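You operate a simulated robot arm through the tools that you are given. There is no shell and no other tool. Be economical: measure what you need, move in short steps, check, and stop when the job is done.

You are at the controls of a simulated robot arm. One attempt, no reset.

TASK
Gauge the white and black guide rollers, then stand the matching end cap on the bigger one.
Fine: both rollers back in their spots, jaw open.

It is judged by the outcome, as a careful person would: the job done as asked, and still so three seconds after it is handed in. It fails if anything else is knocked over, pushed out of place, dropped, spilled or broken. Lids that push on must go on centred and level and be pressed home; caps that screw on are set level and turned clockwise until they are tight.

THE ROBOT
A 6-joint arm with a two-finger parallel gripper, fixed in place. Base frame: the origin is at the foot of the arm, x ahead of it, y to its left, z up; the work surface is at about z = 860. Lengths are in mm, angles in degrees, forces in N, time in s.
With the tool pointing down near the work surface it reaches from about 240 to 640 mm from the base axis. Its first joint turns from -66.0 to 66.0 degrees. Payload 2.7 kg.
Tool frame: the origin (TCP) lies between the finger pads and is the grasp point; the fingertips stand 23 mm ahead of it; z points along the fingers, y is the line along which they close. The gripper opens to 94 mm. The fingers are 38 mm wide and 10 mm thick; the gripper's body (54 by 96 mm) begins 39 mm behind the TCP.
Orientation is that of the tool frame in the base frame, as a unit quaternion [x, y, z, w]. With the fingers straight down and closing along the base's y, the tool's x points along the base's -x, its y along +y and its z along -z.

THE INTERFACE
- The arm moves only by the tool servo_tool. Its argument "plan" is a list of rows, each a list of 3 entries, a list of its own where there are three numbers: the opening, from 0 (shut) to 1 (fully open), then the shift along the tool's x, y, z in mm, then the turn, a rotation vector about the tool's x, y, z in degrees. In form: [[hand, [x, y, z], [rx, ry, rz]], ...]. A call has 1 to 12 rows; each row is the pose to reach, as a shift and turn from the pose commanded when the call began, along the tool's axes at that moment. Each row takes 0.2 s and may step no farther than 50 mm and 8.6 degrees from the row before; otherwise, or with a gripper value out of range, the whole call is refused. Where a pose cannot be reached the arm comes as near as it can. A force on the tool above 50 N (or 10 N above the force at the start of the call, whichever is more), or a blocked arm, ends the call early, and 0.2 s more pass. The fingers move at their own pace (about 45 mm/s each) and stop on an object; they squeeze with about 22 N. The grip force told is the motor's: it shows also when the fingers shut on nothing. Time passes only in rows, and 0.2 s behind the last, so rows that repeat a pose let the fingers close. The reply holds the time, the measured pose of the TCP, the force on the tool along the base axes, the opening and the grip force, in the units named above and with some noise, with the torque about the TCP (base axes, N m) and any sound that the robot's microphone picked up, and new pictures: "show" is both (left out), scene, wrist or none.
- Cameras (640 x 400 px; columns grow to the right, rows downward): "scene" is fixed at [37.7, -429.1, 1417.6]; the picture's right is [0.93, -0.36, 0.00], its down [-0.18, -0.48, -0.86] and it looks along [0.30, 0.80, -0.52] (base axes); focal length 317 px, centre (320, 200). "wrist" rides on the gripper at [86, 16, -75] in the tool frame; the picture's right is [-0.18, 0.98, 0.00], its down [-0.58, -0.11, -0.81] and it looks along [-0.79, -0.15, 0.59] (tool axes); focal length 243 px, centre (320, 200). There is no depth. A picture from a camera that has moved, and an enlarged one, comes with that camera's place and axes in the base frame and with its lens. The place of the scene camera against the robot may be out by one fixed shift of up to 25 mm in any direction.
- close_up(camera, box): a new picture of the part [left, top, right, bottom] of that camera's present view, enlarged. It takes no simulated time.
- sign_off(): hands the job in; it is judged then, once.

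Work in short steps. Places have to be worked out from the pictures, the camera data and where the tool is seen: move nearer, look again, correct. Check each grasp and each placing, and mend what went wrong. You have 120 turns and 200 pictures in all, those below and enlarged ones among them. Open the gripper and draw the arm clear of the work before you hand the job in, unless the task says otherwise; then end with one line.

The tools are called by a JSON object that holds its "method" and its "body". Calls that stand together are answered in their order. servo_tool: Moves the arm, as the interface text tells. Its arguments: {"type":"object","properties":{"plan":{"type":"array"},"show":{"type":"string","enum":["both","scene","wrist","none"]}},"required":["plan"]} The other tools are called the same way: close_up (camera, box) takes an enlarged picture of a part of a camera's view; sign_off () hands the job in.

At the start:

```text
clock: 0.0
eef_pos: [388.3, 119.0, 1097.9]
tcp_rot: [-0.001, 1.0, 0.001, 0.0]
ft_force: [-0.3, 0.1, 0.4]
ft_torque: [-0.04, 0.01, 0.0]
grip_width: 93.8
finger_force: 0.1
```

scene: 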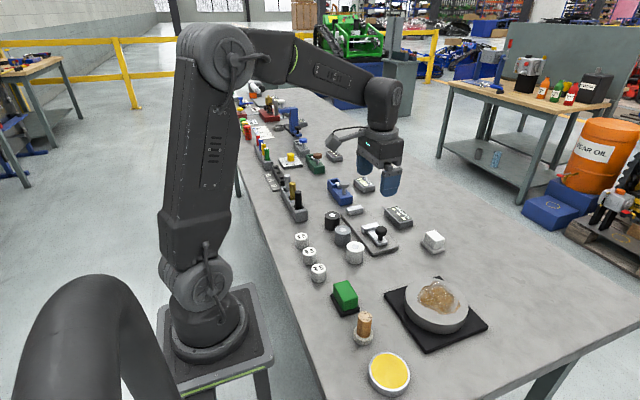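
wrist: 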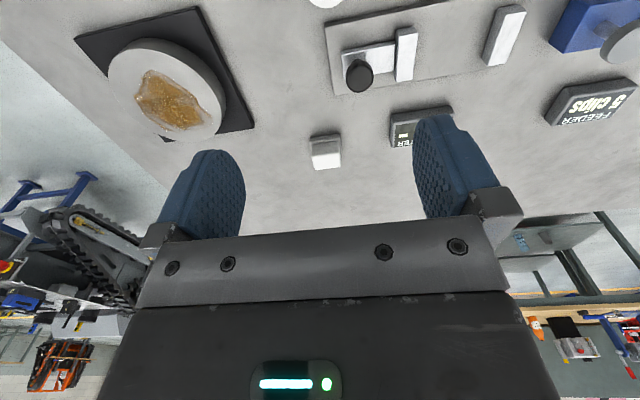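

I start by enlarging the scene's work area to identify rollers, caps and the gauge.

{"method": "close_up", "body": {"camera": "scene", "box": [280, 190, 400, 290]}}

{"method": "close_up", "body": {"camera": "scene", "box": [320, 160, 460, 260]}}

{"method": "close_up", "body": {"camera": "scene", "box": [320, 260, 500, 400]}}

{"method": "close_up", "body": {"camera": "scene", "box": [230, 80, 350, 220]}}

```text
4.00 times, centred on (340, 240) of scene
camera zoom: at [37.7, -429.1, 1417.6], right [0.93, -0.36, 0.0], down [-0.18, -0.48, -0.86], along [0.3, 0.8, -0.52], focal length 1267 px, centre (240, 40)
```

zoom: 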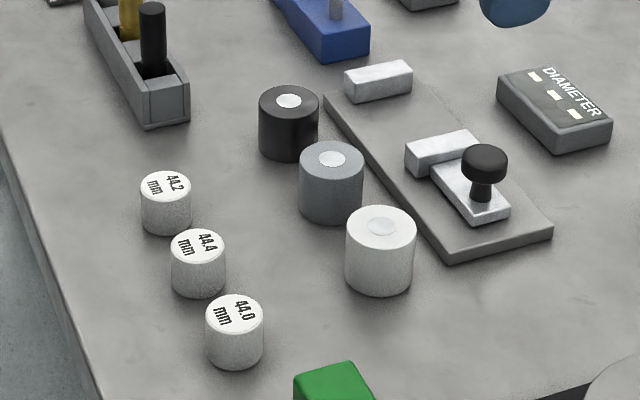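

```text
4.00 times, centred on (390, 210) of scene
camera zoom: at [37.7, -429.1, 1417.6], right [0.93, -0.36, 0.0], down [-0.18, -0.48, -0.86], along [0.3, 0.8, -0.52], focal length 1267 px, centre (40, 160)
```

zoom: 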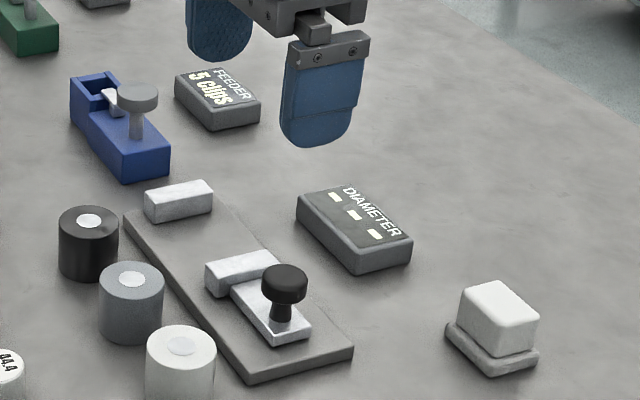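

```text
2.86 times, centred on (410, 330) of scene
camera zoom: at [37.7, -429.1, 1417.6], right [0.93, -0.36, 0.0], down [-0.18, -0.48, -0.86], along [0.3, 0.8, -0.52], focal length 905 px, centre (63, -171)
```

zoom: 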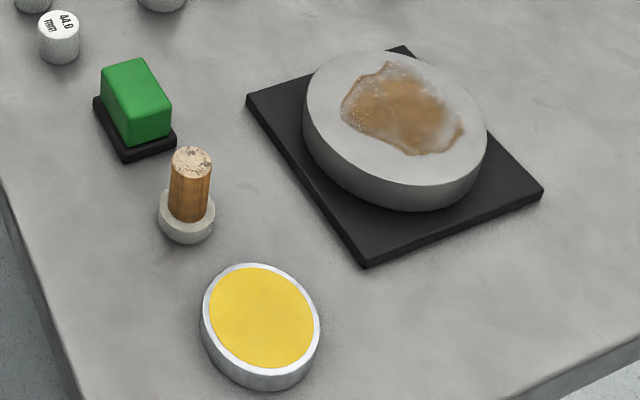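

```text
2.86 times, centred on (290, 150) of scene
camera zoom: at [37.7, -429.1, 1417.6], right [0.93, -0.36, 0.0], down [-0.18, -0.48, -0.86], along [0.3, 0.8, -0.52], focal length 905 px, centre (406, 343)
```

zoom: 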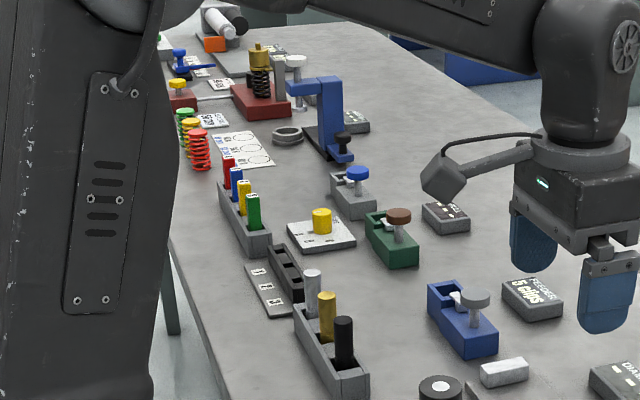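

The diameter gauge (plate with fixed anvil, knobbed slider and a display), the three rollers and the three caps (44.0, 44.2, 44.4) are all visible. I draw the arm back and up so the wrist camera sees the rollers and gauge.

{"method": "servo_tool", "body": {"plan": [[1, [40, 0, -15], [0, 0, 0]], [1, [80, 0, -30], [0, 0, 0]], [1, [120, 0, -45], [0, 0, 0]], [1, [130, 0, -50], [0, 0, 0]], [1, [130, 0, -50], [0, 0, 0]]]}}

```text
clock: 1.2
eef_pos: [254.1, 116.7, 1148.1]
tcp_rot: [-0.001, 1.0, 0.001, 0.0]
ft_force: [-0.2, -0.6, 0.2]
ft_torque: [0.0, 0.01, 0.03]
grip_width: 94.1
finger_force: 0.1
camera wrist: at [168.4, 133.2, 1223.3], right [0.18, 0.98, 0.0], down [0.58, -0.11, 0.81], along [0.79, -0.15, -0.59], focal length 243 px, centre (320, 200)
```

scene: 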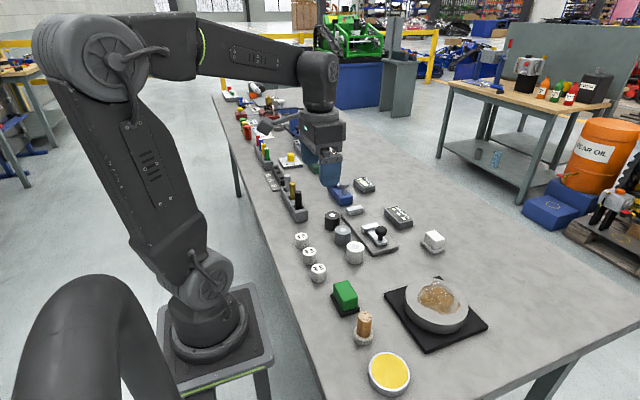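
wrist: 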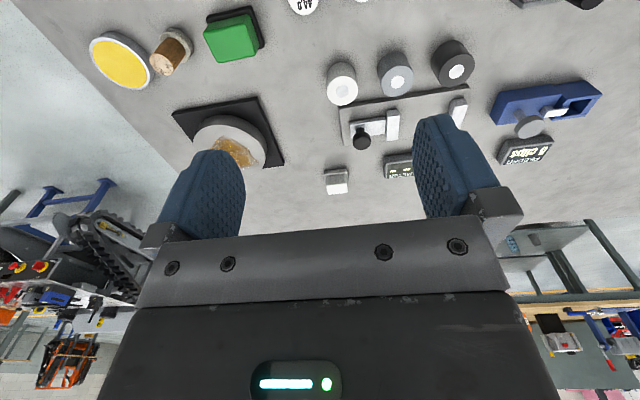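

The wrist view puts the rollers near x≈350, y≈129/205/278 and the gauge beyond them with its axis roughly along y. I enlarge for geometry and the display.

{"method": "close_up", "body": {"camera": "wrist", "box": [310, 30, 490, 200]}}

{"method": "close_up", "body": {"camera": "wrist", "box": [260, 0, 420, 100]}}

```text
2.35 times, centred on (400, 115) of wrist
camera zoom: at [168.4, 133.2, 1223.3], right [0.18, 0.98, 0.0], down [0.58, -0.11, 0.81], along [0.79, -0.15, -0.59], focal length 571 px, centre (132, 400)
```

zoom: 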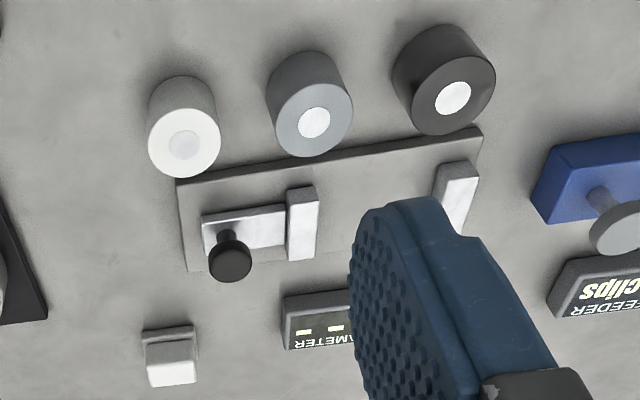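

```text
4.00 times, centred on (340, 50) of wrist
camera zoom: at [168.4, 133.2, 1223.3], right [0.18, 0.98, 0.0], down [0.58, -0.11, 0.81], along [0.79, -0.15, -0.59], focal length 970 px, centre (240, 800)
```

zoom: 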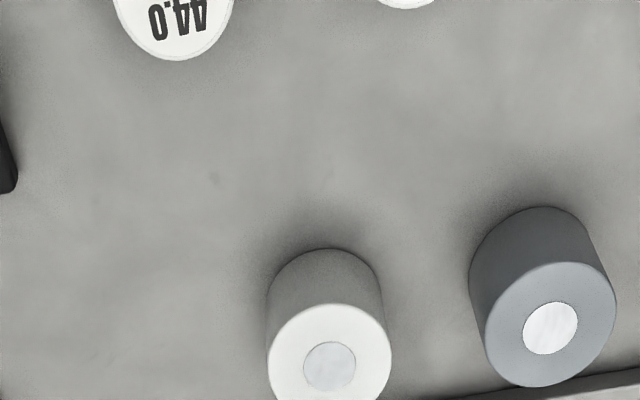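

The white roller base is near (352, 130), height ~41; the gauge jaws are at x≈425, gap y≈213 to 290. I turn the tool 90° so it closes along x (fingers then clear the jaws) while moving above the white roller.

{"method": "servo_tool", "body": {"plan": [[1, [-9, 1, 11], [0, 0, 8.2]], [1, [-18, 2, 22], [0, 0, 16.4]], [1, [-27, 4, 33], [0, 0, 24.6]], [1, [-36, 5, 44], [0, 0, 32.8]], [1, [-45, 6, 55], [0, 0, 41]], [1, [-54, 7, 66], [0, 0, 49.2]], [1, [-63, 8, 77], [0, 0, 57.4]], [1, [-72, 10, 88], [0, 0, 65.6]], [1, [-81, 11, 99], [0, 0, 73.8]], [1, [-90, 12, 110], [0, 0, 82]], [1, [-98, 13, 120], [0, 0, 90]], [1, [-98, 13, 120], [0, 0, 90]]]}}

```text
clock: 3.8
eef_pos: [355.1, 130.1, 1027.8]
tcp_rot: [0.707, 0.707, 0.002, 0.0]
ft_force: [-0.3, 0.0, 0.3]
ft_torque: [0.0, 0.0, 0.0]
grip_width: 94.0
finger_force: 0.0
camera wrist: at [371.1, 217.1, 1103.4], right [0.98, -0.18, 0.0], down [-0.11, -0.58, 0.81], along [-0.15, -0.79, -0.59], focal length 243 px, centre (320, 200)
```

scene: 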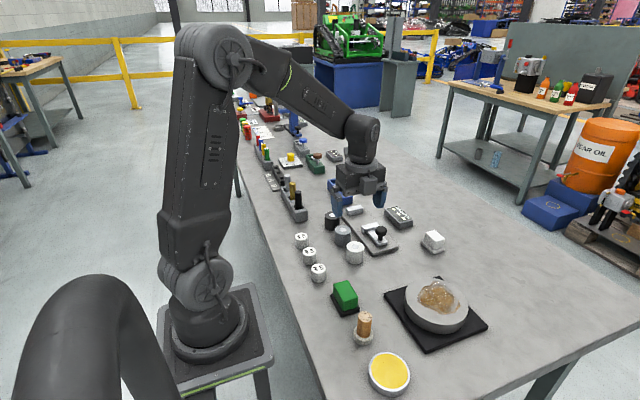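
wrist: 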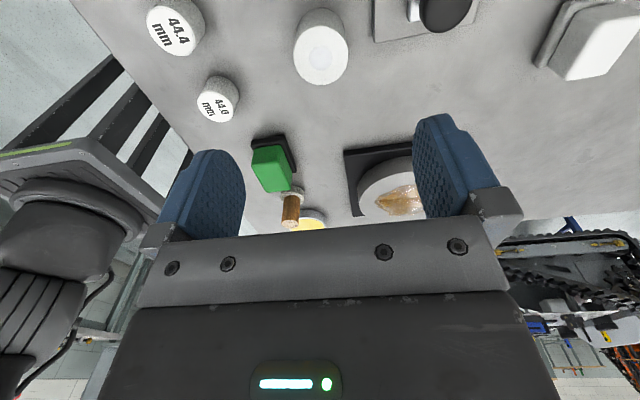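

The roller lies almost along the tool axis (maybe +3 mm in y). I descend until the tips are just above the roller and look again.

{"method": "servo_tool", "body": {"plan": [[1, [1, 0, 40], [0, 0, 0]], [1, [2, 0, 75], [0, 0, 0]], [1, [2, 0, 90], [0, 0, 0]], [1, [2, 0, 90], [0, 0, 0]]]}}

```text
clock: 4.8
eef_pos: [355.2, 131.3, 937.5]
tcp_rot: [0.707, 0.708, 0.001, 0.0]
ft_force: [-0.3, -0.4, 0.5]
ft_torque: [-0.03, -0.02, -0.03]
grip_width: 93.9
finger_force: 0.1
camera wrist: at [371.8, 218.3, 1011.8], right [0.98, -0.18, 0.0], down [-0.11, -0.58, 0.81], along [-0.15, -0.79, -0.59], focal length 243 px, centre (320, 200)
```

scene: 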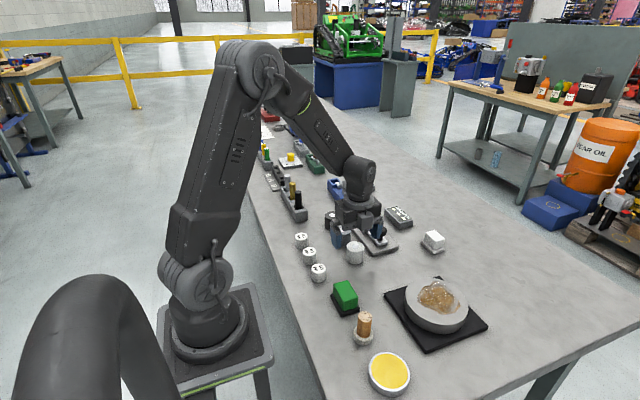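
wrist: 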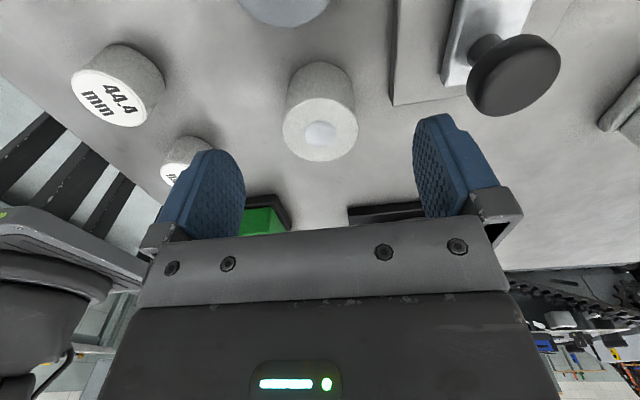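

Roller is centred in x and about 2 mm farther in +y. I narrow the fingers, descend to z≈895 and close.

{"method": "servo_tool", "body": {"plan": [[0.68, [2, 0, 0], [0, 0, 0]], [0.68, [2, 0, 0], [0, 0, 0]], [0.68, [2, 0, 20], [0, 0, 0]], [0.68, [2, 0, 42], [0, 0, 0]], [0.68, [2, 0, 42], [0, 0, 0]], [0.3, [2, 0, 42], [0, 0, 0]], [0.3, [2, 0, 42], [0, 0, 0]], [0.3, [2, 0, 42], [0, 0, 0]]]}}

```text
clock: 6.6
eef_pos: [357.2, 133.9, 897.0]
tcp_rot: [0.707, 0.708, 0.001, 0.0]
ft_force: [0.6, -0.2, 0.8]
ft_torque: [0.0, 0.0, 0.0]
grip_width: 43.5
finger_force: 22.4
camera wrist: at [373.5, 221.4, 970.8], right [0.98, -0.18, 0.0], down [-0.11, -0.58, 0.81], along [-0.15, -0.79, -0.59], focal length 243 px, centre (320, 200)
```

scene: 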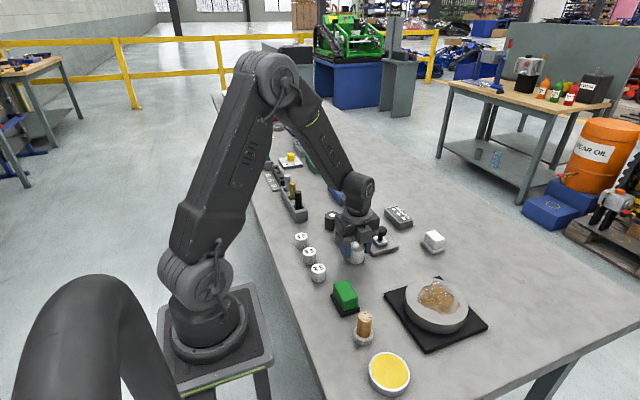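
wrist: 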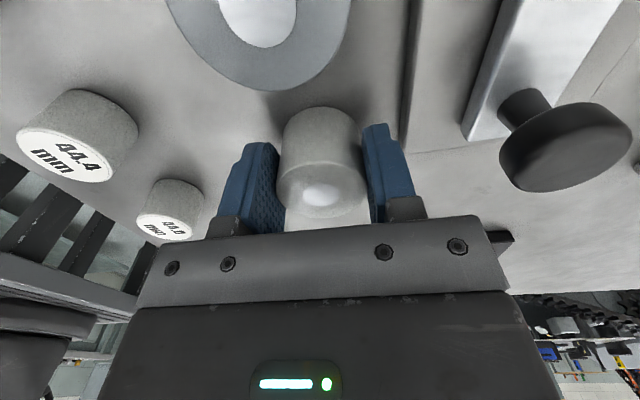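

The white roller is held (width ≈43.5, force 22). I lift it 62 mm and carry it above the gauge gap.

{"method": "servo_tool", "body": {"plan": [[0.3, [0, 0, -31], [0, 0, 0]], [0.3, [0, 0, -62], [0, 0, 0]], [0.3, [20, 35, -62], [0, 0, 0]], [0.3, [50, 69, -62], [0, 0, 0]], [0.3, [85, 69, -62], [0, 0, 0]], [0.3, [118, 69, -62], [0, 0, 0]], [0.3, [118, 69, -62], [0, 0, 0]]]}}

```text
clock: 8.2
eef_pos: [422.8, 253.3, 958.3]
tcp_rot: [0.707, 0.707, 0.001, 0.0]
ft_force: [0.5, 0.0, -1.5]
ft_torque: [0.01, 0.02, 0.0]
grip_width: 43.4
finger_force: 22.4
camera wrist: at [439.3, 340.3, 1033.2], right [0.98, -0.18, 0.0], down [-0.11, -0.58, 0.81], along [-0.15, -0.79, -0.59], focal length 243 px, centre (320, 200)
```

scene: 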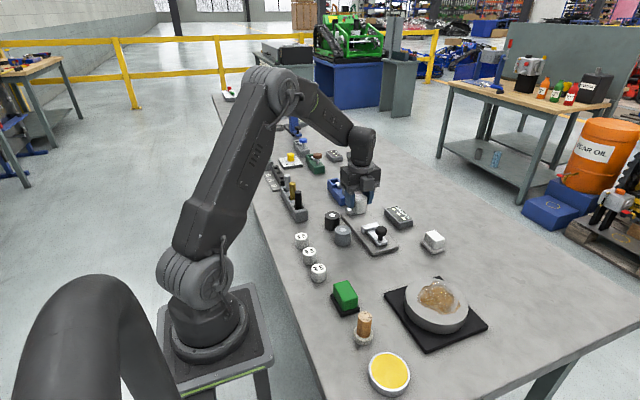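
wrist: 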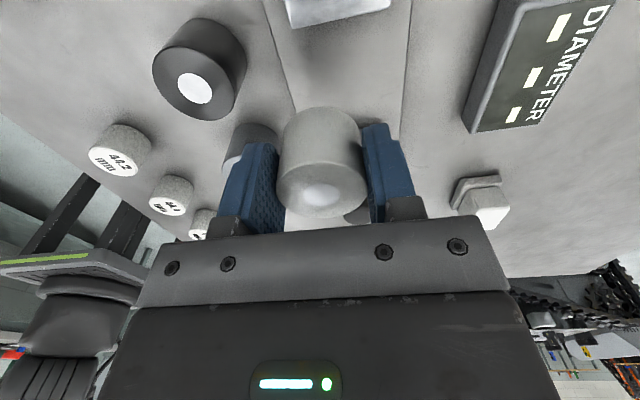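

I look closely at the gauge from both cameras to fix jaw centre line and heights.

{"method": "close_up", "body": {"camera": "scene", "box": [310, 170, 430, 270]}}

{"method": "close_up", "body": {"camera": "wrist", "box": [220, 0, 460, 150]}}

```text
4.00 times, centred on (370, 220) of scene
camera zoom: at [37.7, -429.0, 1417.6], right [0.93, -0.36, 0.0], down [-0.18, -0.48, -0.86], along [0.3, 0.8, -0.52], focal length 1267 px, centre (120, 120)
```

zoom: 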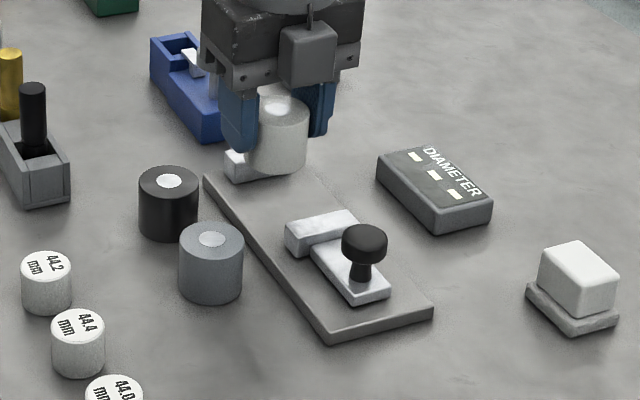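

```text
2.67 times, centred on (340, 75) of wrist
camera zoom: at [439.3, 340.3, 1033.2], right [0.98, -0.18, 0.0], down [-0.11, -0.58, 0.81], along [-0.15, -0.79, -0.59], focal length 647 px, centre (267, 533)
```

zoom: 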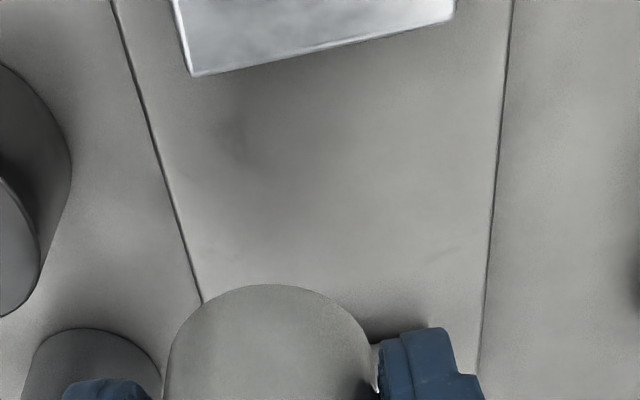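

Plate spans x≈400–480, so the jaw centre line is x≈441; anvil face y≈294. I shift x by +16 and lower to just above the plate.

{"method": "servo_tool", "body": {"plan": [[0.3, [0, 16, 0], [0, 0, 0]], [0.3, [0, 16, 25], [0, 0, 0]], [0.3, [0, 16, 46], [0, 0, 0]], [0.3, [0, 16, 50], [0, 0, 0]], [0.3, [0, 16, 50], [0, 0, 0]]]}}

{"method": "close_up", "body": {"camera": "scene", "box": [320, 170, 440, 270]}}

```text
clock: 9.4
eef_pos: [439.5, 252.7, 909.6]
tcp_rot: [0.707, 0.707, 0.001, 0.0]
ft_force: [0.2, -0.1, -2.3]
ft_torque: [0.02, 0.01, 0.01]
grip_width: 43.5
finger_force: 22.2
camera wrist: at [456.5, 340.2, 984.0], right [0.98, -0.18, 0.0], down [-0.11, -0.58, 0.81], along [-0.15, -0.79, -0.59], focal length 243 px, centre (320, 200)
```

scene: 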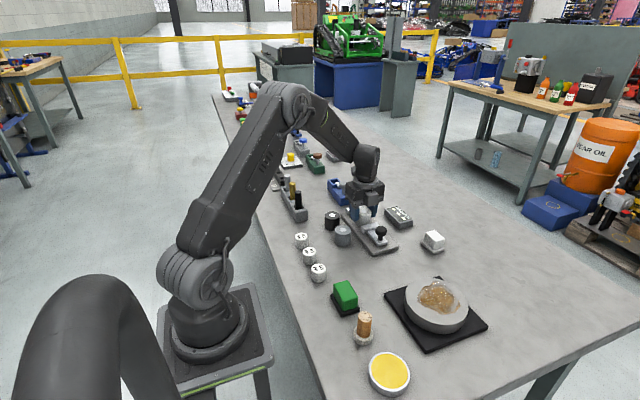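
wrist: 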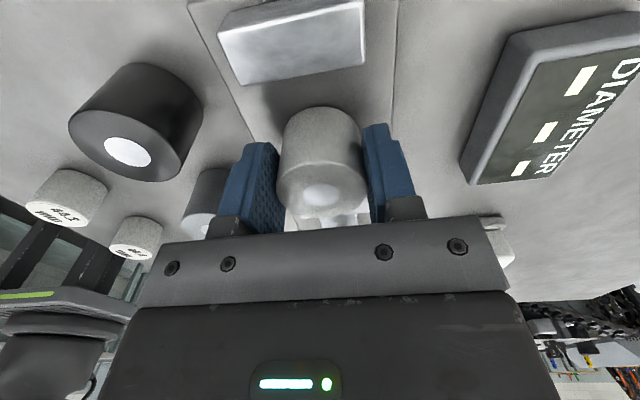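

```text
4.00 times, centred on (380, 220) of scene
camera zoom: at [37.7, -429.0, 1417.6], right [0.93, -0.36, 0.0], down [-0.18, -0.48, -0.86], along [0.3, 0.8, -0.52], focal length 1267 px, centre (80, 120)
```

zoom: 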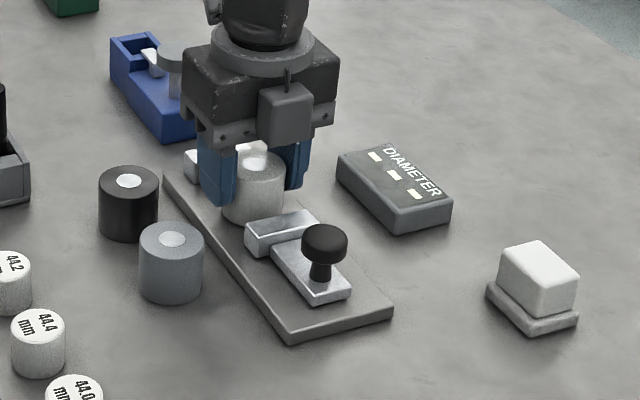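

The roller hangs ~5 mm over the plate between anvil and slider. I lower gently, watching the vertical force.

{"method": "servo_tool", "body": {"plan": [[0.3, [0, 0, 1], [0, 0, 0]], [0.3, [0, 0, 2], [0, 0, 0]], [0.3, [0, 0, 3], [0, 0, 0]], [0.3, [0, 0, 3], [0, 0, 0]]], "show": "none"}}

```text
clock: 10.4
eef_pos: [440.0, 253.0, 908.2]
tcp_rot: [0.706, 0.708, 0.002, 0.001]
ft_force: [-2.7, 0.5, 10.5]
ft_torque: [-0.09, 0.32, 0.02]
grip_width: 43.3
finger_force: 21.7
```

Contact with the plate (10 N). I ease up 1.5 mm and slide the roller towards the anvil (+y).

{"method": "servo_tool", "body": {"plan": [[0.3, [0, 0, -1.5], [0, 0, 0]], [0.3, [8, 0, -1.5], [0, 0, 0]], [0.3, [15, 0, -1.5], [0, 0, 0]], [0.3, [15, 0, -1.5], [0, 0, 0]]], "show": "wrist"}}

```text
clock: 11.4
eef_pos: [440.3, 269.3, 907.7]
tcp_rot: [0.706, 0.708, 0.001, 0.0]
ft_force: [0.4, -2.6, 4.5]
ft_torque: [-0.06, 0.09, 0.02]
grip_width: 43.3
finger_force: 22.3
camera wrist: at [456.6, 355.6, 982.7], right [0.98, -0.18, 0.0], down [-0.11, -0.58, 0.81], along [-0.15, -0.79, -0.59], focal length 243 px, centre (320, 200)
```

wrist: 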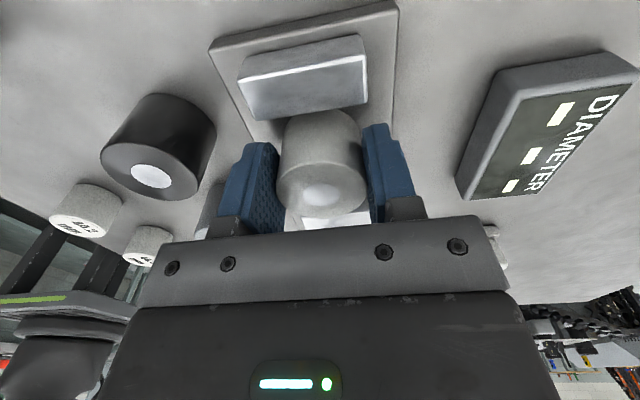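

A few mm left to the anvil; I continue in 1 mm steps.

{"method": "servo_tool", "body": {"plan": [[0.3, [1, 0, 0], [0, 0, 0]], [0.3, [2, 0, 0], [0, 0, 0]], [0.3, [3, 0, 0], [0, 0, 0]], [0.3, [3, 0, 0], [0, 0, 0]]], "show": "none"}}

```text
clock: 12.4
eef_pos: [441.3, 271.3, 908.4]
tcp_rot: [0.706, 0.708, 0.001, -0.001]
ft_force: [-2.0, -0.7, 3.7]
ft_torque: [-0.08, 0.21, 0.01]
grip_width: 43.4
finger_force: 22.0
```

No side force yet; two more millimetres.

{"method": "servo_tool", "body": {"plan": [[0.3, [1, 0, 0], [0, 0, 0]], [0.3, [2, 0, 0], [0, 0, 0]], [0.3, [2, 0, 0], [0, 0, 0]]], "show": "wrist"}}

```text
clock: 13.2
eef_pos: [441.7, 273.1, 908.7]
tcp_rot: [0.706, 0.708, 0.002, 0.0]
ft_force: [2.0, -3.1, 6.8]
ft_torque: [-0.13, 0.08, 0.03]
grip_width: 43.6
finger_force: 22.3
camera wrist: at [457.9, 360.3, 982.8], right [0.98, -0.18, 0.0], down [-0.11, -0.58, 0.8], along [-0.15, -0.79, -0.59], focal length 243 px, centre (320, 200)
```

wrist: 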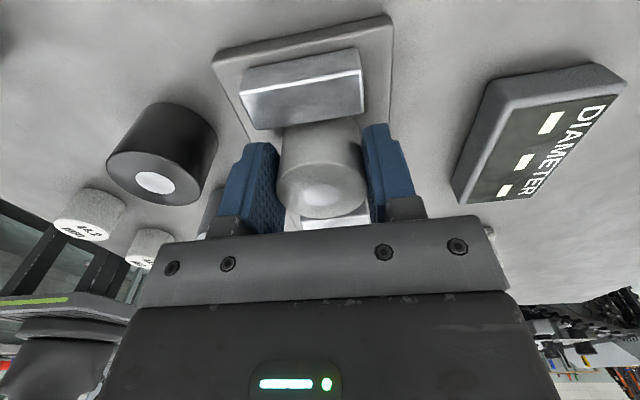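

The roller is at (or within a hair of) the anvil. I release it, rise clear, and move back over the knob.

{"method": "servo_tool", "body": {"plan": [[0.66, [0, 0, 0], [0, 0, 0]], [0.66, [0, 0, 0], [0, 0, 0]], [0.66, [0, 0, 0], [0, 0, 0]], [0.66, [0, 0, -35], [0, 0, 0]], [0.66, [0, 0, -65], [0, 0, 0]], [0.66, [-40, 0, -65], [0, 0, 0]], [0.66, [-80, 0, -65], [0, 0, 0]], [0.66, [-105, 0, -65], [0, 0, 0]], [0.66, [-105, 0, -65], [0, 0, 0]]]}}

{"method": "close_up", "body": {"camera": "scene", "box": [320, 170, 440, 270]}}

```text
clock: 15.2
eef_pos: [439.1, 168.7, 970.8]
tcp_rot: [0.707, 0.707, 0.001, 0.001]
ft_force: [0.7, 0.1, 0.4]
ft_torque: [-0.03, -0.01, 0.0]
grip_width: 61.9
finger_force: 0.0
camera wrist: at [456.6, 256.6, 1046.5], right [0.98, -0.18, 0.0], down [-0.11, -0.58, 0.81], along [-0.15, -0.79, -0.59], focal length 243 px, centre (320, 200)
```

scene: 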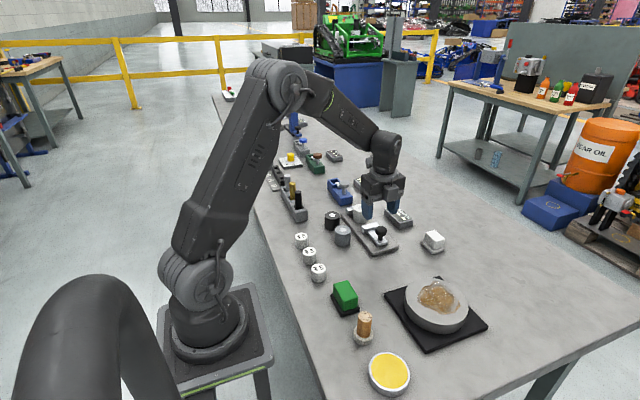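
wrist: 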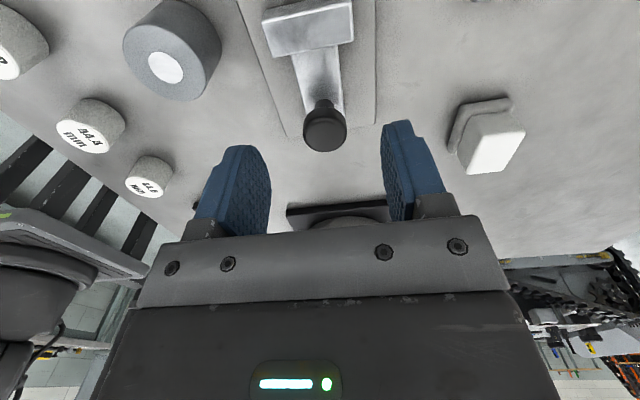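

```text
4.00 times, centred on (380, 220) of scene
camera zoom: at [37.6, -429.1, 1417.6], right [0.93, -0.36, 0.0], down [-0.18, -0.48, -0.86], along [0.3, 0.8, -0.52], focal length 1267 px, centre (80, 120)
```

zoom: 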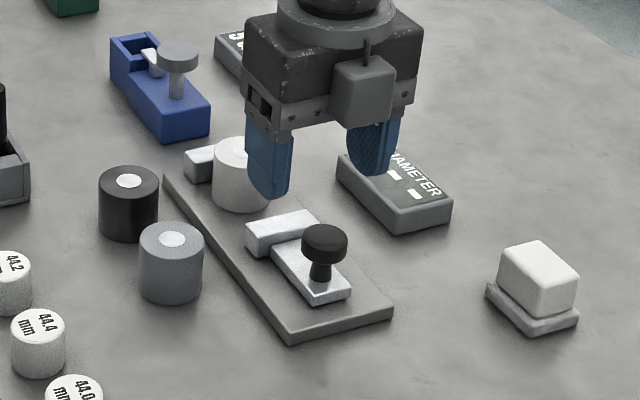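

The knob head appears at about (439, 149, 913). I move over it and descend to verify.

{"method": "servo_tool", "body": {"plan": [[0.5, [-10, 0, 0], [0, 0, 0]], [0.5, [-20, 0, 15], [0, 0, 0]], [0.5, [-20, 0, 30], [0, 0, 0]], [0.5, [-20, 0, 30], [0, 0, 0]]]}}

{"method": "close_up", "body": {"camera": "scene", "box": [320, 170, 440, 270]}}

```text
clock: 16.2
eef_pos: [440.4, 150.5, 941.5]
tcp_rot: [0.707, 0.707, 0.002, 0.0]
ft_force: [0.5, 0.1, 1.1]
ft_torque: [0.02, 0.0, -0.01]
grip_width: 47.0
finger_force: 0.0
camera wrist: at [456.7, 237.5, 1016.6], right [0.98, -0.18, 0.0], down [-0.11, -0.58, 0.81], along [-0.15, -0.79, -0.59], focal length 243 px, centre (320, 200)
```

scene: 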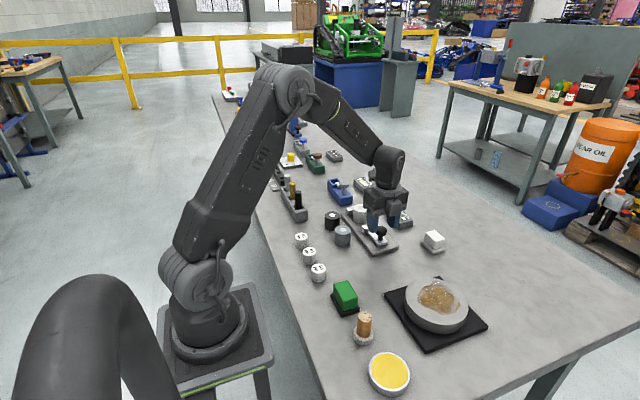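
wrist: 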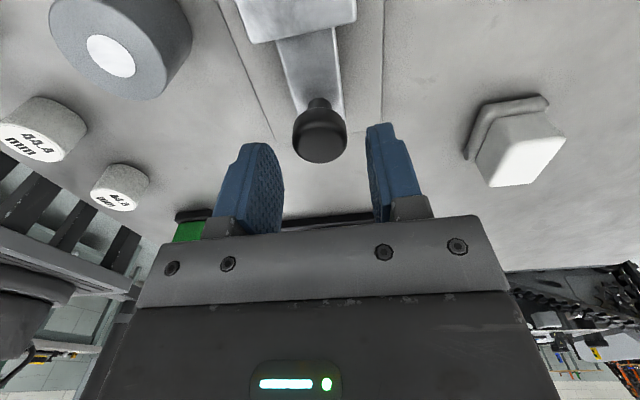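

```text
4.00 times, centred on (380, 220) of scene
camera zoom: at [37.7, -429.1, 1417.6], right [0.93, -0.36, 0.0], down [-0.18, -0.48, -0.86], along [0.3, 0.8, -0.52], focal length 1267 px, centre (80, 120)
```

zoom: 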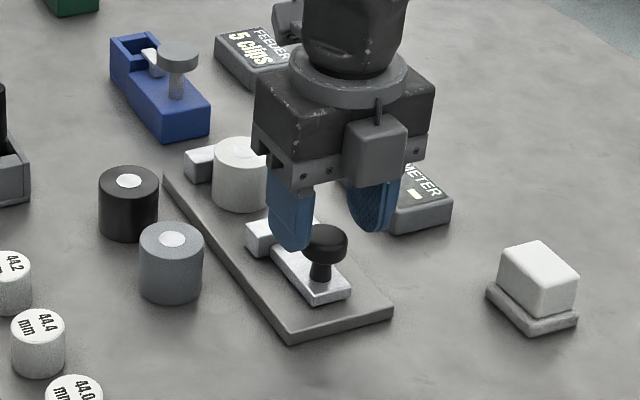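

The knob head (~28 mm wide) is centred between the fingers. I descend and close on it.

{"method": "servo_tool", "body": {"plan": [[0.5, [0, 0, 12], [0, 0, 0]], [0.5, [0, 0, 27], [0, 0, 0]], [0.5, [0, 0, 27], [0, 0, 0]], [0.15, [0, 0, 27], [0, 0, 0]], [0.15, [0, 0, 27], [0, 0, 0]], [0.15, [0, 0, 27], [0, 0, 0]]], "show": "wrist"}}

```text
clock: 17.6
eef_pos: [439.7, 148.4, 916.6]
tcp_rot: [0.707, 0.708, 0.001, -0.001]
ft_force: [-3.2, 0.0, 0.2]
ft_torque: [0.05, 0.06, 0.06]
grip_width: 29.4
finger_force: 44.5
camera wrist: at [456.9, 235.7, 990.1], right [0.98, -0.18, 0.0], down [-0.11, -0.58, 0.81], along [-0.15, -0.79, -0.59], focal length 243 px, centre (320, 200)
```

wrist: 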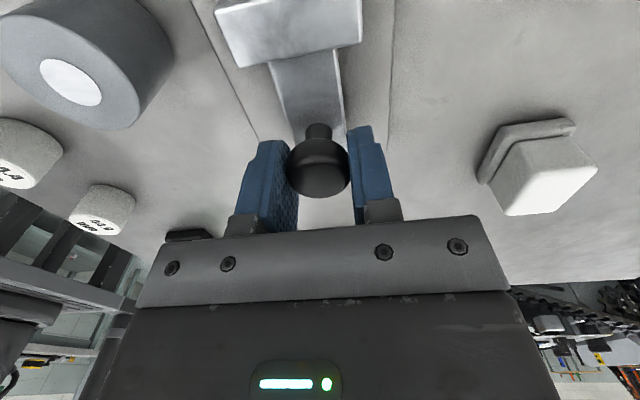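

Knob gripped (29 mm). I slide it in +y about 30 mm and check forces.

{"method": "servo_tool", "body": {"plan": [[0.25, [5, 0, 0], [0, 0, 0]], [0.25, [12, 0, 0], [0, 0, 0]], [0.25, [19, 0, 0], [0, 0, 0]], [0.25, [26, 0, 0], [0, 0, 0]], [0.25, [30, 0, 0], [0, 0, 0]], [0.25, [30, 0, 0], [0, 0, 0]]]}}

{"method": "close_up", "body": {"camera": "scene", "box": [320, 170, 440, 270]}}

```text
clock: 19.0
eef_pos: [439.4, 177.6, 914.9]
tcp_rot: [0.707, 0.707, 0.001, -0.001]
ft_force: [-9.3, 0.1, 1.6]
ft_torque: [0.04, 0.1, 0.03]
grip_width: 29.3
finger_force: 44.9
camera wrist: at [456.9, 265.5, 990.1], right [0.98, -0.18, 0.0], down [-0.11, -0.58, 0.81], along [-0.15, -0.79, -0.59], focal length 243 px, centre (320, 200)
```

scene: 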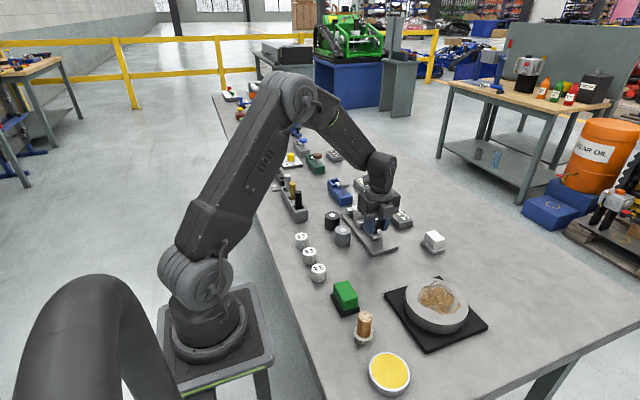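
wrist: 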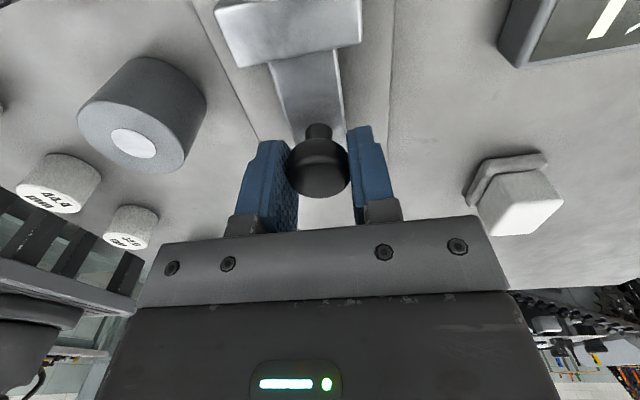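

```text
4.00 times, centred on (380, 220) of scene
camera zoom: at [37.4, -429.1, 1417.6], right [0.93, -0.36, 0.0], down [-0.18, -0.48, -0.86], along [0.3, 0.8, -0.52], focal length 1267 px, centre (80, 120)
```

zoom: 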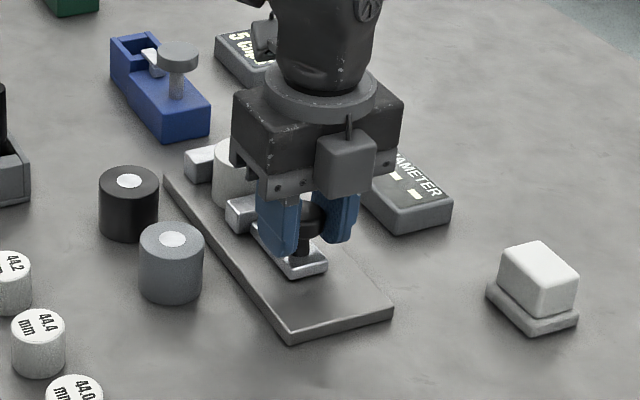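

Slider moves freely. I relieve the side load (1 mm in −x) and continue gently to contact.

{"method": "servo_tool", "body": {"plan": [[0.25, [2, -0.7, 0], [0, 0, 0]], [0.25, [4, -0.7, 0], [0, 0, 0]], [0.25, [6, -0.7, 0], [0, 0, 0]], [0.25, [7, -0.7, 0], [0, 0, 0]], [0.25, [7, -0.7, 0], [0, 0, 0]]], "show": "scene"}}

```text
clock: 20.2
eef_pos: [439.7, 185.2, 916.4]
tcp_rot: [0.707, 0.707, 0.0, 0.001]
ft_force: [-8.3, -13.2, 9.2]
ft_torque: [0.46, 0.1, 0.14]
grip_width: 29.5
finger_force: 44.9
```

scene: 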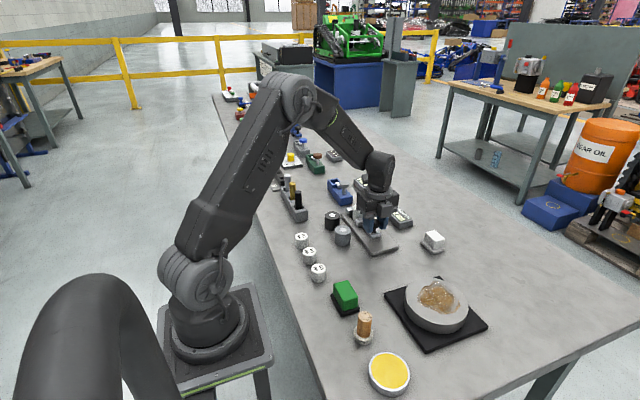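

Contact: −13 N along y. I check the display and jaws.

{"method": "close_up", "body": {"camera": "scene", "box": [340, 180, 430, 250]}}

{"method": "close_up", "body": {"camera": "wrist", "box": [200, 0, 640, 200]}}

```text
5.71 times, centred on (385, 215) of scene
camera zoom: at [37.3, -429.5, 1417.5], right [0.93, -0.36, 0.0], down [-0.18, -0.48, -0.86], along [0.31, 0.8, -0.52], focal length 1810 px, centre (-51, 114)
```

zoom: 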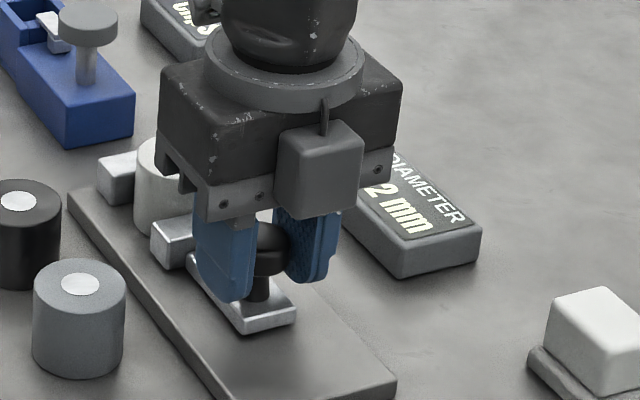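

```text
1.45 times, centred on (420, 100) of wrist
camera zoom: at [456.9, 271.8, 990.1], right [0.98, -0.18, 0.0], down [-0.11, -0.58, 0.81], along [-0.15, -0.79, -0.59], focal length 353 px, centre (174, 346)
```

zoom: 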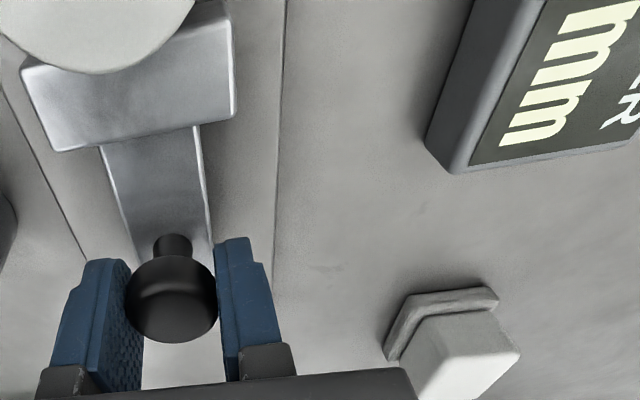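

The display shows "…2 mm". I open, back off the knob upward, and read it in full.

{"method": "servo_tool", "body": {"plan": [[0.5, [0, 0, 0], [0, 0, 0]], [0.5, [0, 0, 0], [0, 0, 0]], [0.5, [0, 0, -30], [0, 0, 0]], [0.66, [0, 0, -70], [0, 0, 0]], [0.66, [-40, 0, -90], [0, 0, 0]], [0.66, [-80, 0, -90], [0, 0, 0]], [0.66, [-80, 0, -90], [0, 0, 0]]], "show": "none"}}

{"method": "close_up", "body": {"camera": "scene", "box": [340, 180, 430, 250]}}

```text
clock: 21.8
eef_pos: [437.6, 103.2, 1006.6]
tcp_rot: [0.707, 0.708, 0.001, 0.0]
ft_force: [0.1, 0.4, 0.7]
ft_torque: [0.0, -0.02, 0.03]
grip_width: 61.8
finger_force: 0.1
```

```text
5.71 times, centred on (385, 215) of scene
camera zoom: at [37.6, -429.1, 1417.6], right [0.93, -0.36, 0.0], down [-0.18, -0.48, -0.86], along [0.3, 0.8, -0.52], focal length 1810 px, centre (-51, 114)
```

zoom: 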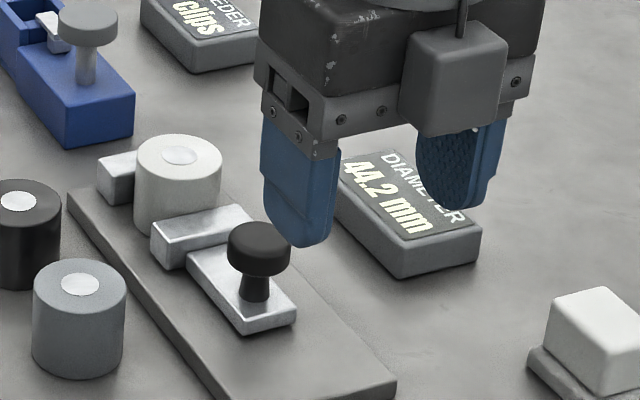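

White reads 44.2 mm. I return to the knob and pull the slider back to its original place.

{"method": "servo_tool", "body": {"plan": [[0.5, [40, 0, 10], [0, 0, 0]], [0.5, [80, 0, 20], [0, 0, 0]], [0.5, [80, 0, 60], [0, 0, 0]], [0.5, [80, 0, 90], [0, 0, 0]], [0.5, [80, 0, 90], [0, 0, 0]], [0.25, [80, 0, 90], [0, 0, 0]], [0.25, [80, 0, 90], [0, 0, 0]], [0.25, [72, 0, 90], [0, 0, 0]], [0.25, [63, 0, 90], [0, 0, 0]], [0.25, [54, 0, 90], [0, 0, 0]], [0.25, [43, 0, 90], [0, 0, 0]], [0.25, [43, 0, 90], [0, 0, 0]]], "show": "scene"}}

{"method": "close_up", "body": {"camera": "scene", "box": [340, 180, 430, 250]}}

```text
clock: 24.2
eef_pos: [440.2, 148.3, 911.9]
tcp_rot: [0.707, 0.707, -0.001, 0.0]
ft_force: [8.4, -1.4, -8.3]
ft_torque: [-0.17, -0.11, -0.12]
grip_width: 29.5
finger_force: 44.7
stopped in row 12: the force on the tool passed its limit at 53 N (the readings are from after the stop); the commanded pose is now the measured one
```

scene: 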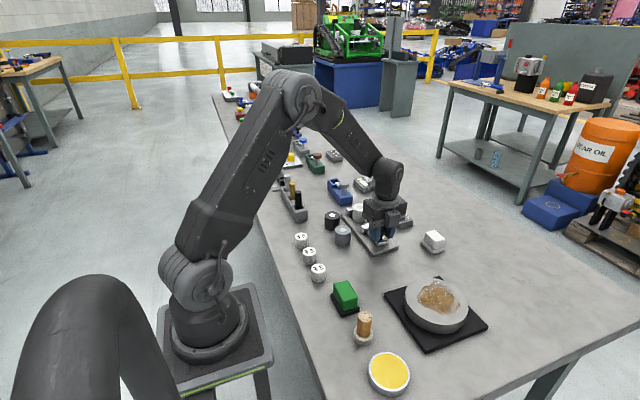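

```text
5.71 times, centred on (385, 215) of scene
camera zoom: at [38.0, -429.0, 1417.6], right [0.93, -0.36, 0.0], down [-0.18, -0.48, -0.86], along [0.3, 0.8, -0.52], focal length 1810 px, centre (-51, 114)
```

zoom: 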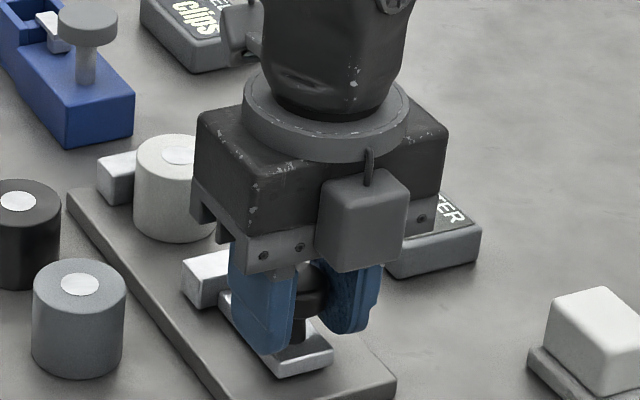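

The slider is at its rear stop. I release, rise, and go back over the white roller in the gauge.

{"method": "servo_tool", "body": {"plan": [[0.5, [0, 0, 0], [0, 0, 0]], [0.5, [0, 0, 0], [0, 0, 0]], [0.5, [0, 0, -35], [0, 0, 0]], [0.68, [0, 0, -65], [0, 0, 0]], [0.68, [45, 0, -65], [0, 0, 0]], [0.68, [90, 0, -65], [0, 0, 0]], [0.68, [125, 0, -65], [0, 0, 0]], [0.68, [125, 0, -40], [0, 0, 0]], [0.68, [125, 0, -40], [0, 0, 0]]]}}

```text
clock: 26.2
eef_pos: [437.5, 272.9, 952.8]
tcp_rot: [0.707, 0.707, -0.001, -0.001]
ft_force: [-0.6, -0.8, 0.2]
ft_torque: [0.01, 0.01, 0.0]
grip_width: 64.0
finger_force: 0.0
camera wrist: at [455.7, 360.3, 1027.0], right [0.98, -0.18, 0.0], down [-0.11, -0.58, 0.81], along [-0.15, -0.79, -0.59], focal length 243 px, centre (320, 200)
```

scene: 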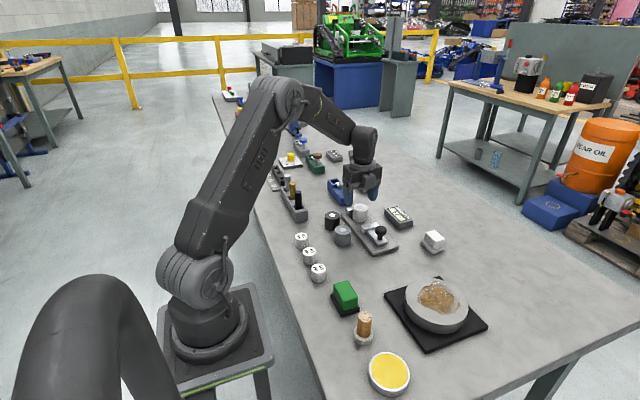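
wrist: 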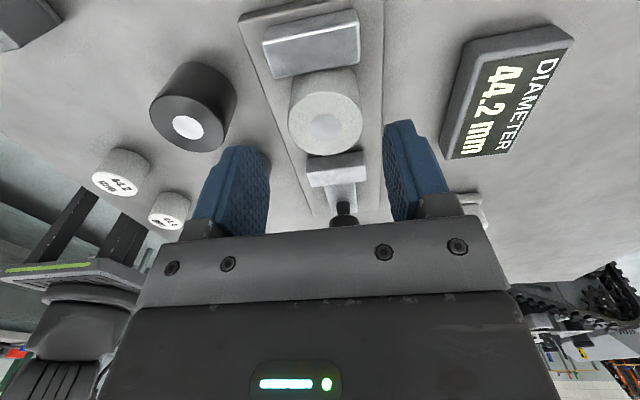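

Display still shows 44.2 (slider pushed the roller ~5 mm on to the anvil). I correct +5 mm in y, +2 in x, descend and grip.

{"method": "servo_tool", "body": {"plan": [[0.68, [5, 2, 0], [0, 0, 0]], [0.68, [5, 2, 22], [0, 0, 0]], [0.68, [5, 2, 42], [0, 0, 0]], [0.68, [5, 2, 42], [0, 0, 0]], [0.3, [5, 2, 42], [0, 0, 0]], [0.3, [5, 2, 42], [0, 0, 0]], [0.3, [5, 2, 42], [0, 0, 0]]], "show": "wrist"}}

```text
clock: 27.8
eef_pos: [441.2, 277.6, 912.8]
tcp_rot: [0.706, 0.708, -0.001, -0.001]
ft_force: [-0.5, -0.2, -2.8]
ft_torque: [0.03, -0.11, 0.01]
grip_width: 50.0
finger_force: 45.3
camera wrist: at [457.4, 366.1, 986.4], right [0.98, -0.18, 0.0], down [-0.11, -0.58, 0.81], along [-0.15, -0.79, -0.59], focal length 243 px, centre (320, 200)
```

wrist: 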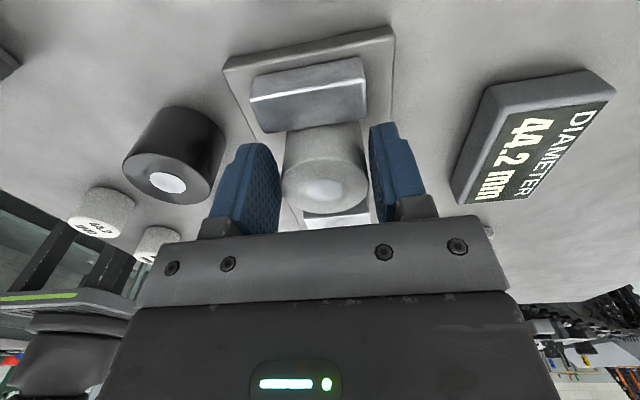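

Width reads 50, not 44; let me wait a beat to see if the fingers are still moving.

{"method": "servo_tool", "body": {"plan": [[0.3, [0, 0, 0], [0, 0, 0]], [0.3, [0, 0, 0], [0, 0, 0]]], "show": "none"}}

{"method": "close_up", "body": {"camera": "wrist", "box": [200, 40, 440, 240]}}

{"method": "close_up", "body": {"camera": "scene", "box": [330, 170, 420, 240]}}

```text
clock: 28.4
eef_pos: [439.6, 278.7, 912.1]
tcp_rot: [0.707, 0.707, -0.002, 0.0]
ft_force: [-0.7, 0.0, -4.4]
ft_torque: [-0.05, -0.17, 0.02]
grip_width: 49.9
finger_force: 45.2
```

```text
2.00 times, centred on (320, 140) of wrist
camera zoom: at [457.4, 366.1, 986.4], right [0.98, -0.18, 0.0], down [-0.11, -0.58, 0.81], along [-0.15, -0.79, -0.59], focal length 485 px, centre (320, 320)
```

zoom: 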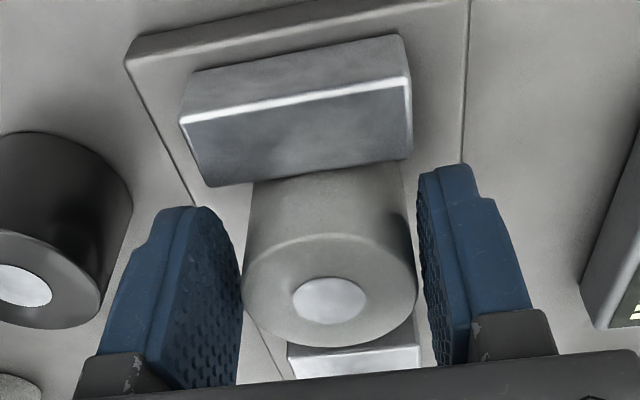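

```text
5.71 times, centred on (375, 205) of scene
camera zoom: at [37.7, -429.0, 1417.6], right [0.93, -0.36, 0.0], down [-0.18, -0.48, -0.86], along [0.3, 0.8, -0.52], focal length 1810 px, centre (6, 171)
```

zoom: 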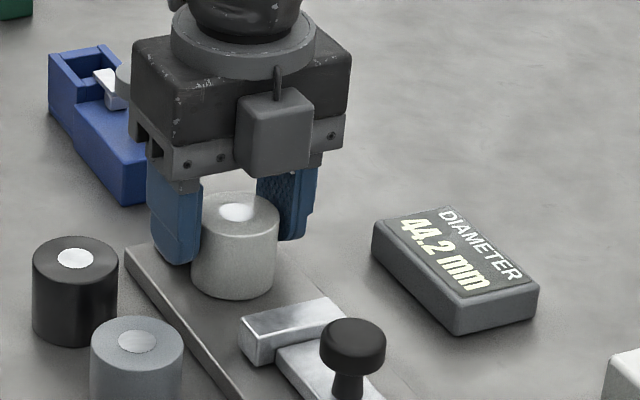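

The fingers have clamped the anvil's sides (50 mm wide) instead of the roller. I open, back off 6 mm in −y so the fingers clear the anvil, and close again.

{"method": "servo_tool", "body": {"plan": [[0.68, [0, 0, 0], [0, 0, 0]], [0.68, [0, 0, 0], [0, 0, 0]], [0.68, [0, 0, 0], [0, 0, 0]], [0.68, [-6.5, 0, 0], [0, 0, 0]], [0.68, [-6.5, 0, 0], [0, 0, 0]], [0.3, [-6.5, 0, 0], [0, 0, 0]], [0.3, [-6.5, 0, 0], [0, 0, 0]], [0.3, [-6.5, 0, 0], [0, 0, 0]]], "show": "wrist"}}

```text
clock: 30.2
eef_pos: [439.4, 271.6, 909.5]
tcp_rot: [0.707, 0.707, -0.001, 0.0]
ft_force: [0.5, 0.1, -0.1]
ft_torque: [0.0, -0.07, -0.01]
grip_width: 43.5
finger_force: 22.2
camera wrist: at [457.7, 358.7, 985.1], right [0.98, -0.18, 0.0], down [-0.11, -0.58, 0.81], along [-0.15, -0.79, -0.59], focal length 243 px, centre (320, 200)
```

wrist: 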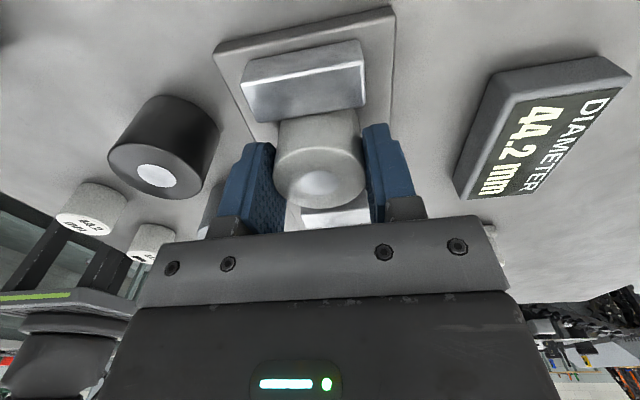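

White roller is held (43.5), sitting ~5 mm to +y of the pad centre. I lift and carry it back above its original spot.

{"method": "servo_tool", "body": {"plan": [[0.3, [0, 0, -30], [0, 0, 0]], [0.3, [0, 0, -55], [0, 0, 0]], [0.3, [-40, 0, -55], [0, 0, 0]], [0.3, [-80, -20, -55], [0, 0, 0]], [0.3, [-120, -55, -55], [0, 0, 0]], [0.3, [-142.4, -84.7, -55], [0, 0, 0]], [0.3, [-142.4, -84.7, -30], [0, 0, 0]], [0.3, [-142.4, -84.7, 0], [0, 0, 0]], [0.3, [-142.4, -84.7, 6], [0, 0, 0]], [0.3, [-142.4, -84.7, 6], [0, 0, 0]]]}}

{"method": "close_up", "body": {"camera": "scene", "box": [280, 190, 400, 290]}}

```text
refused: row 5 steps farther than a row can; nothing moved
```

```text
4.00 times, centred on (340, 240) of scene
camera zoom: at [37.7, -429.1, 1417.6], right [0.93, -0.36, 0.0], down [-0.18, -0.48, -0.86], along [0.3, 0.8, -0.52], focal length 1267 px, centre (240, 40)
```

zoom: 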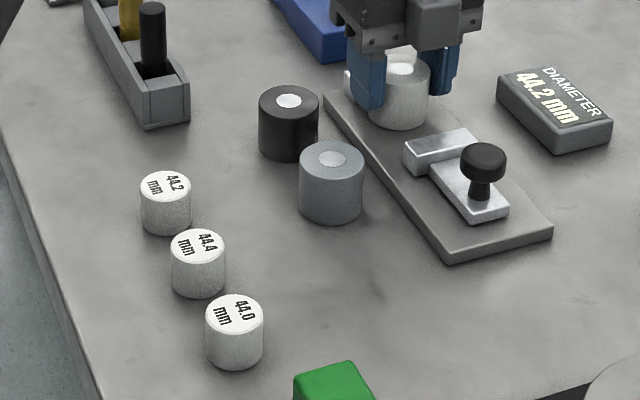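

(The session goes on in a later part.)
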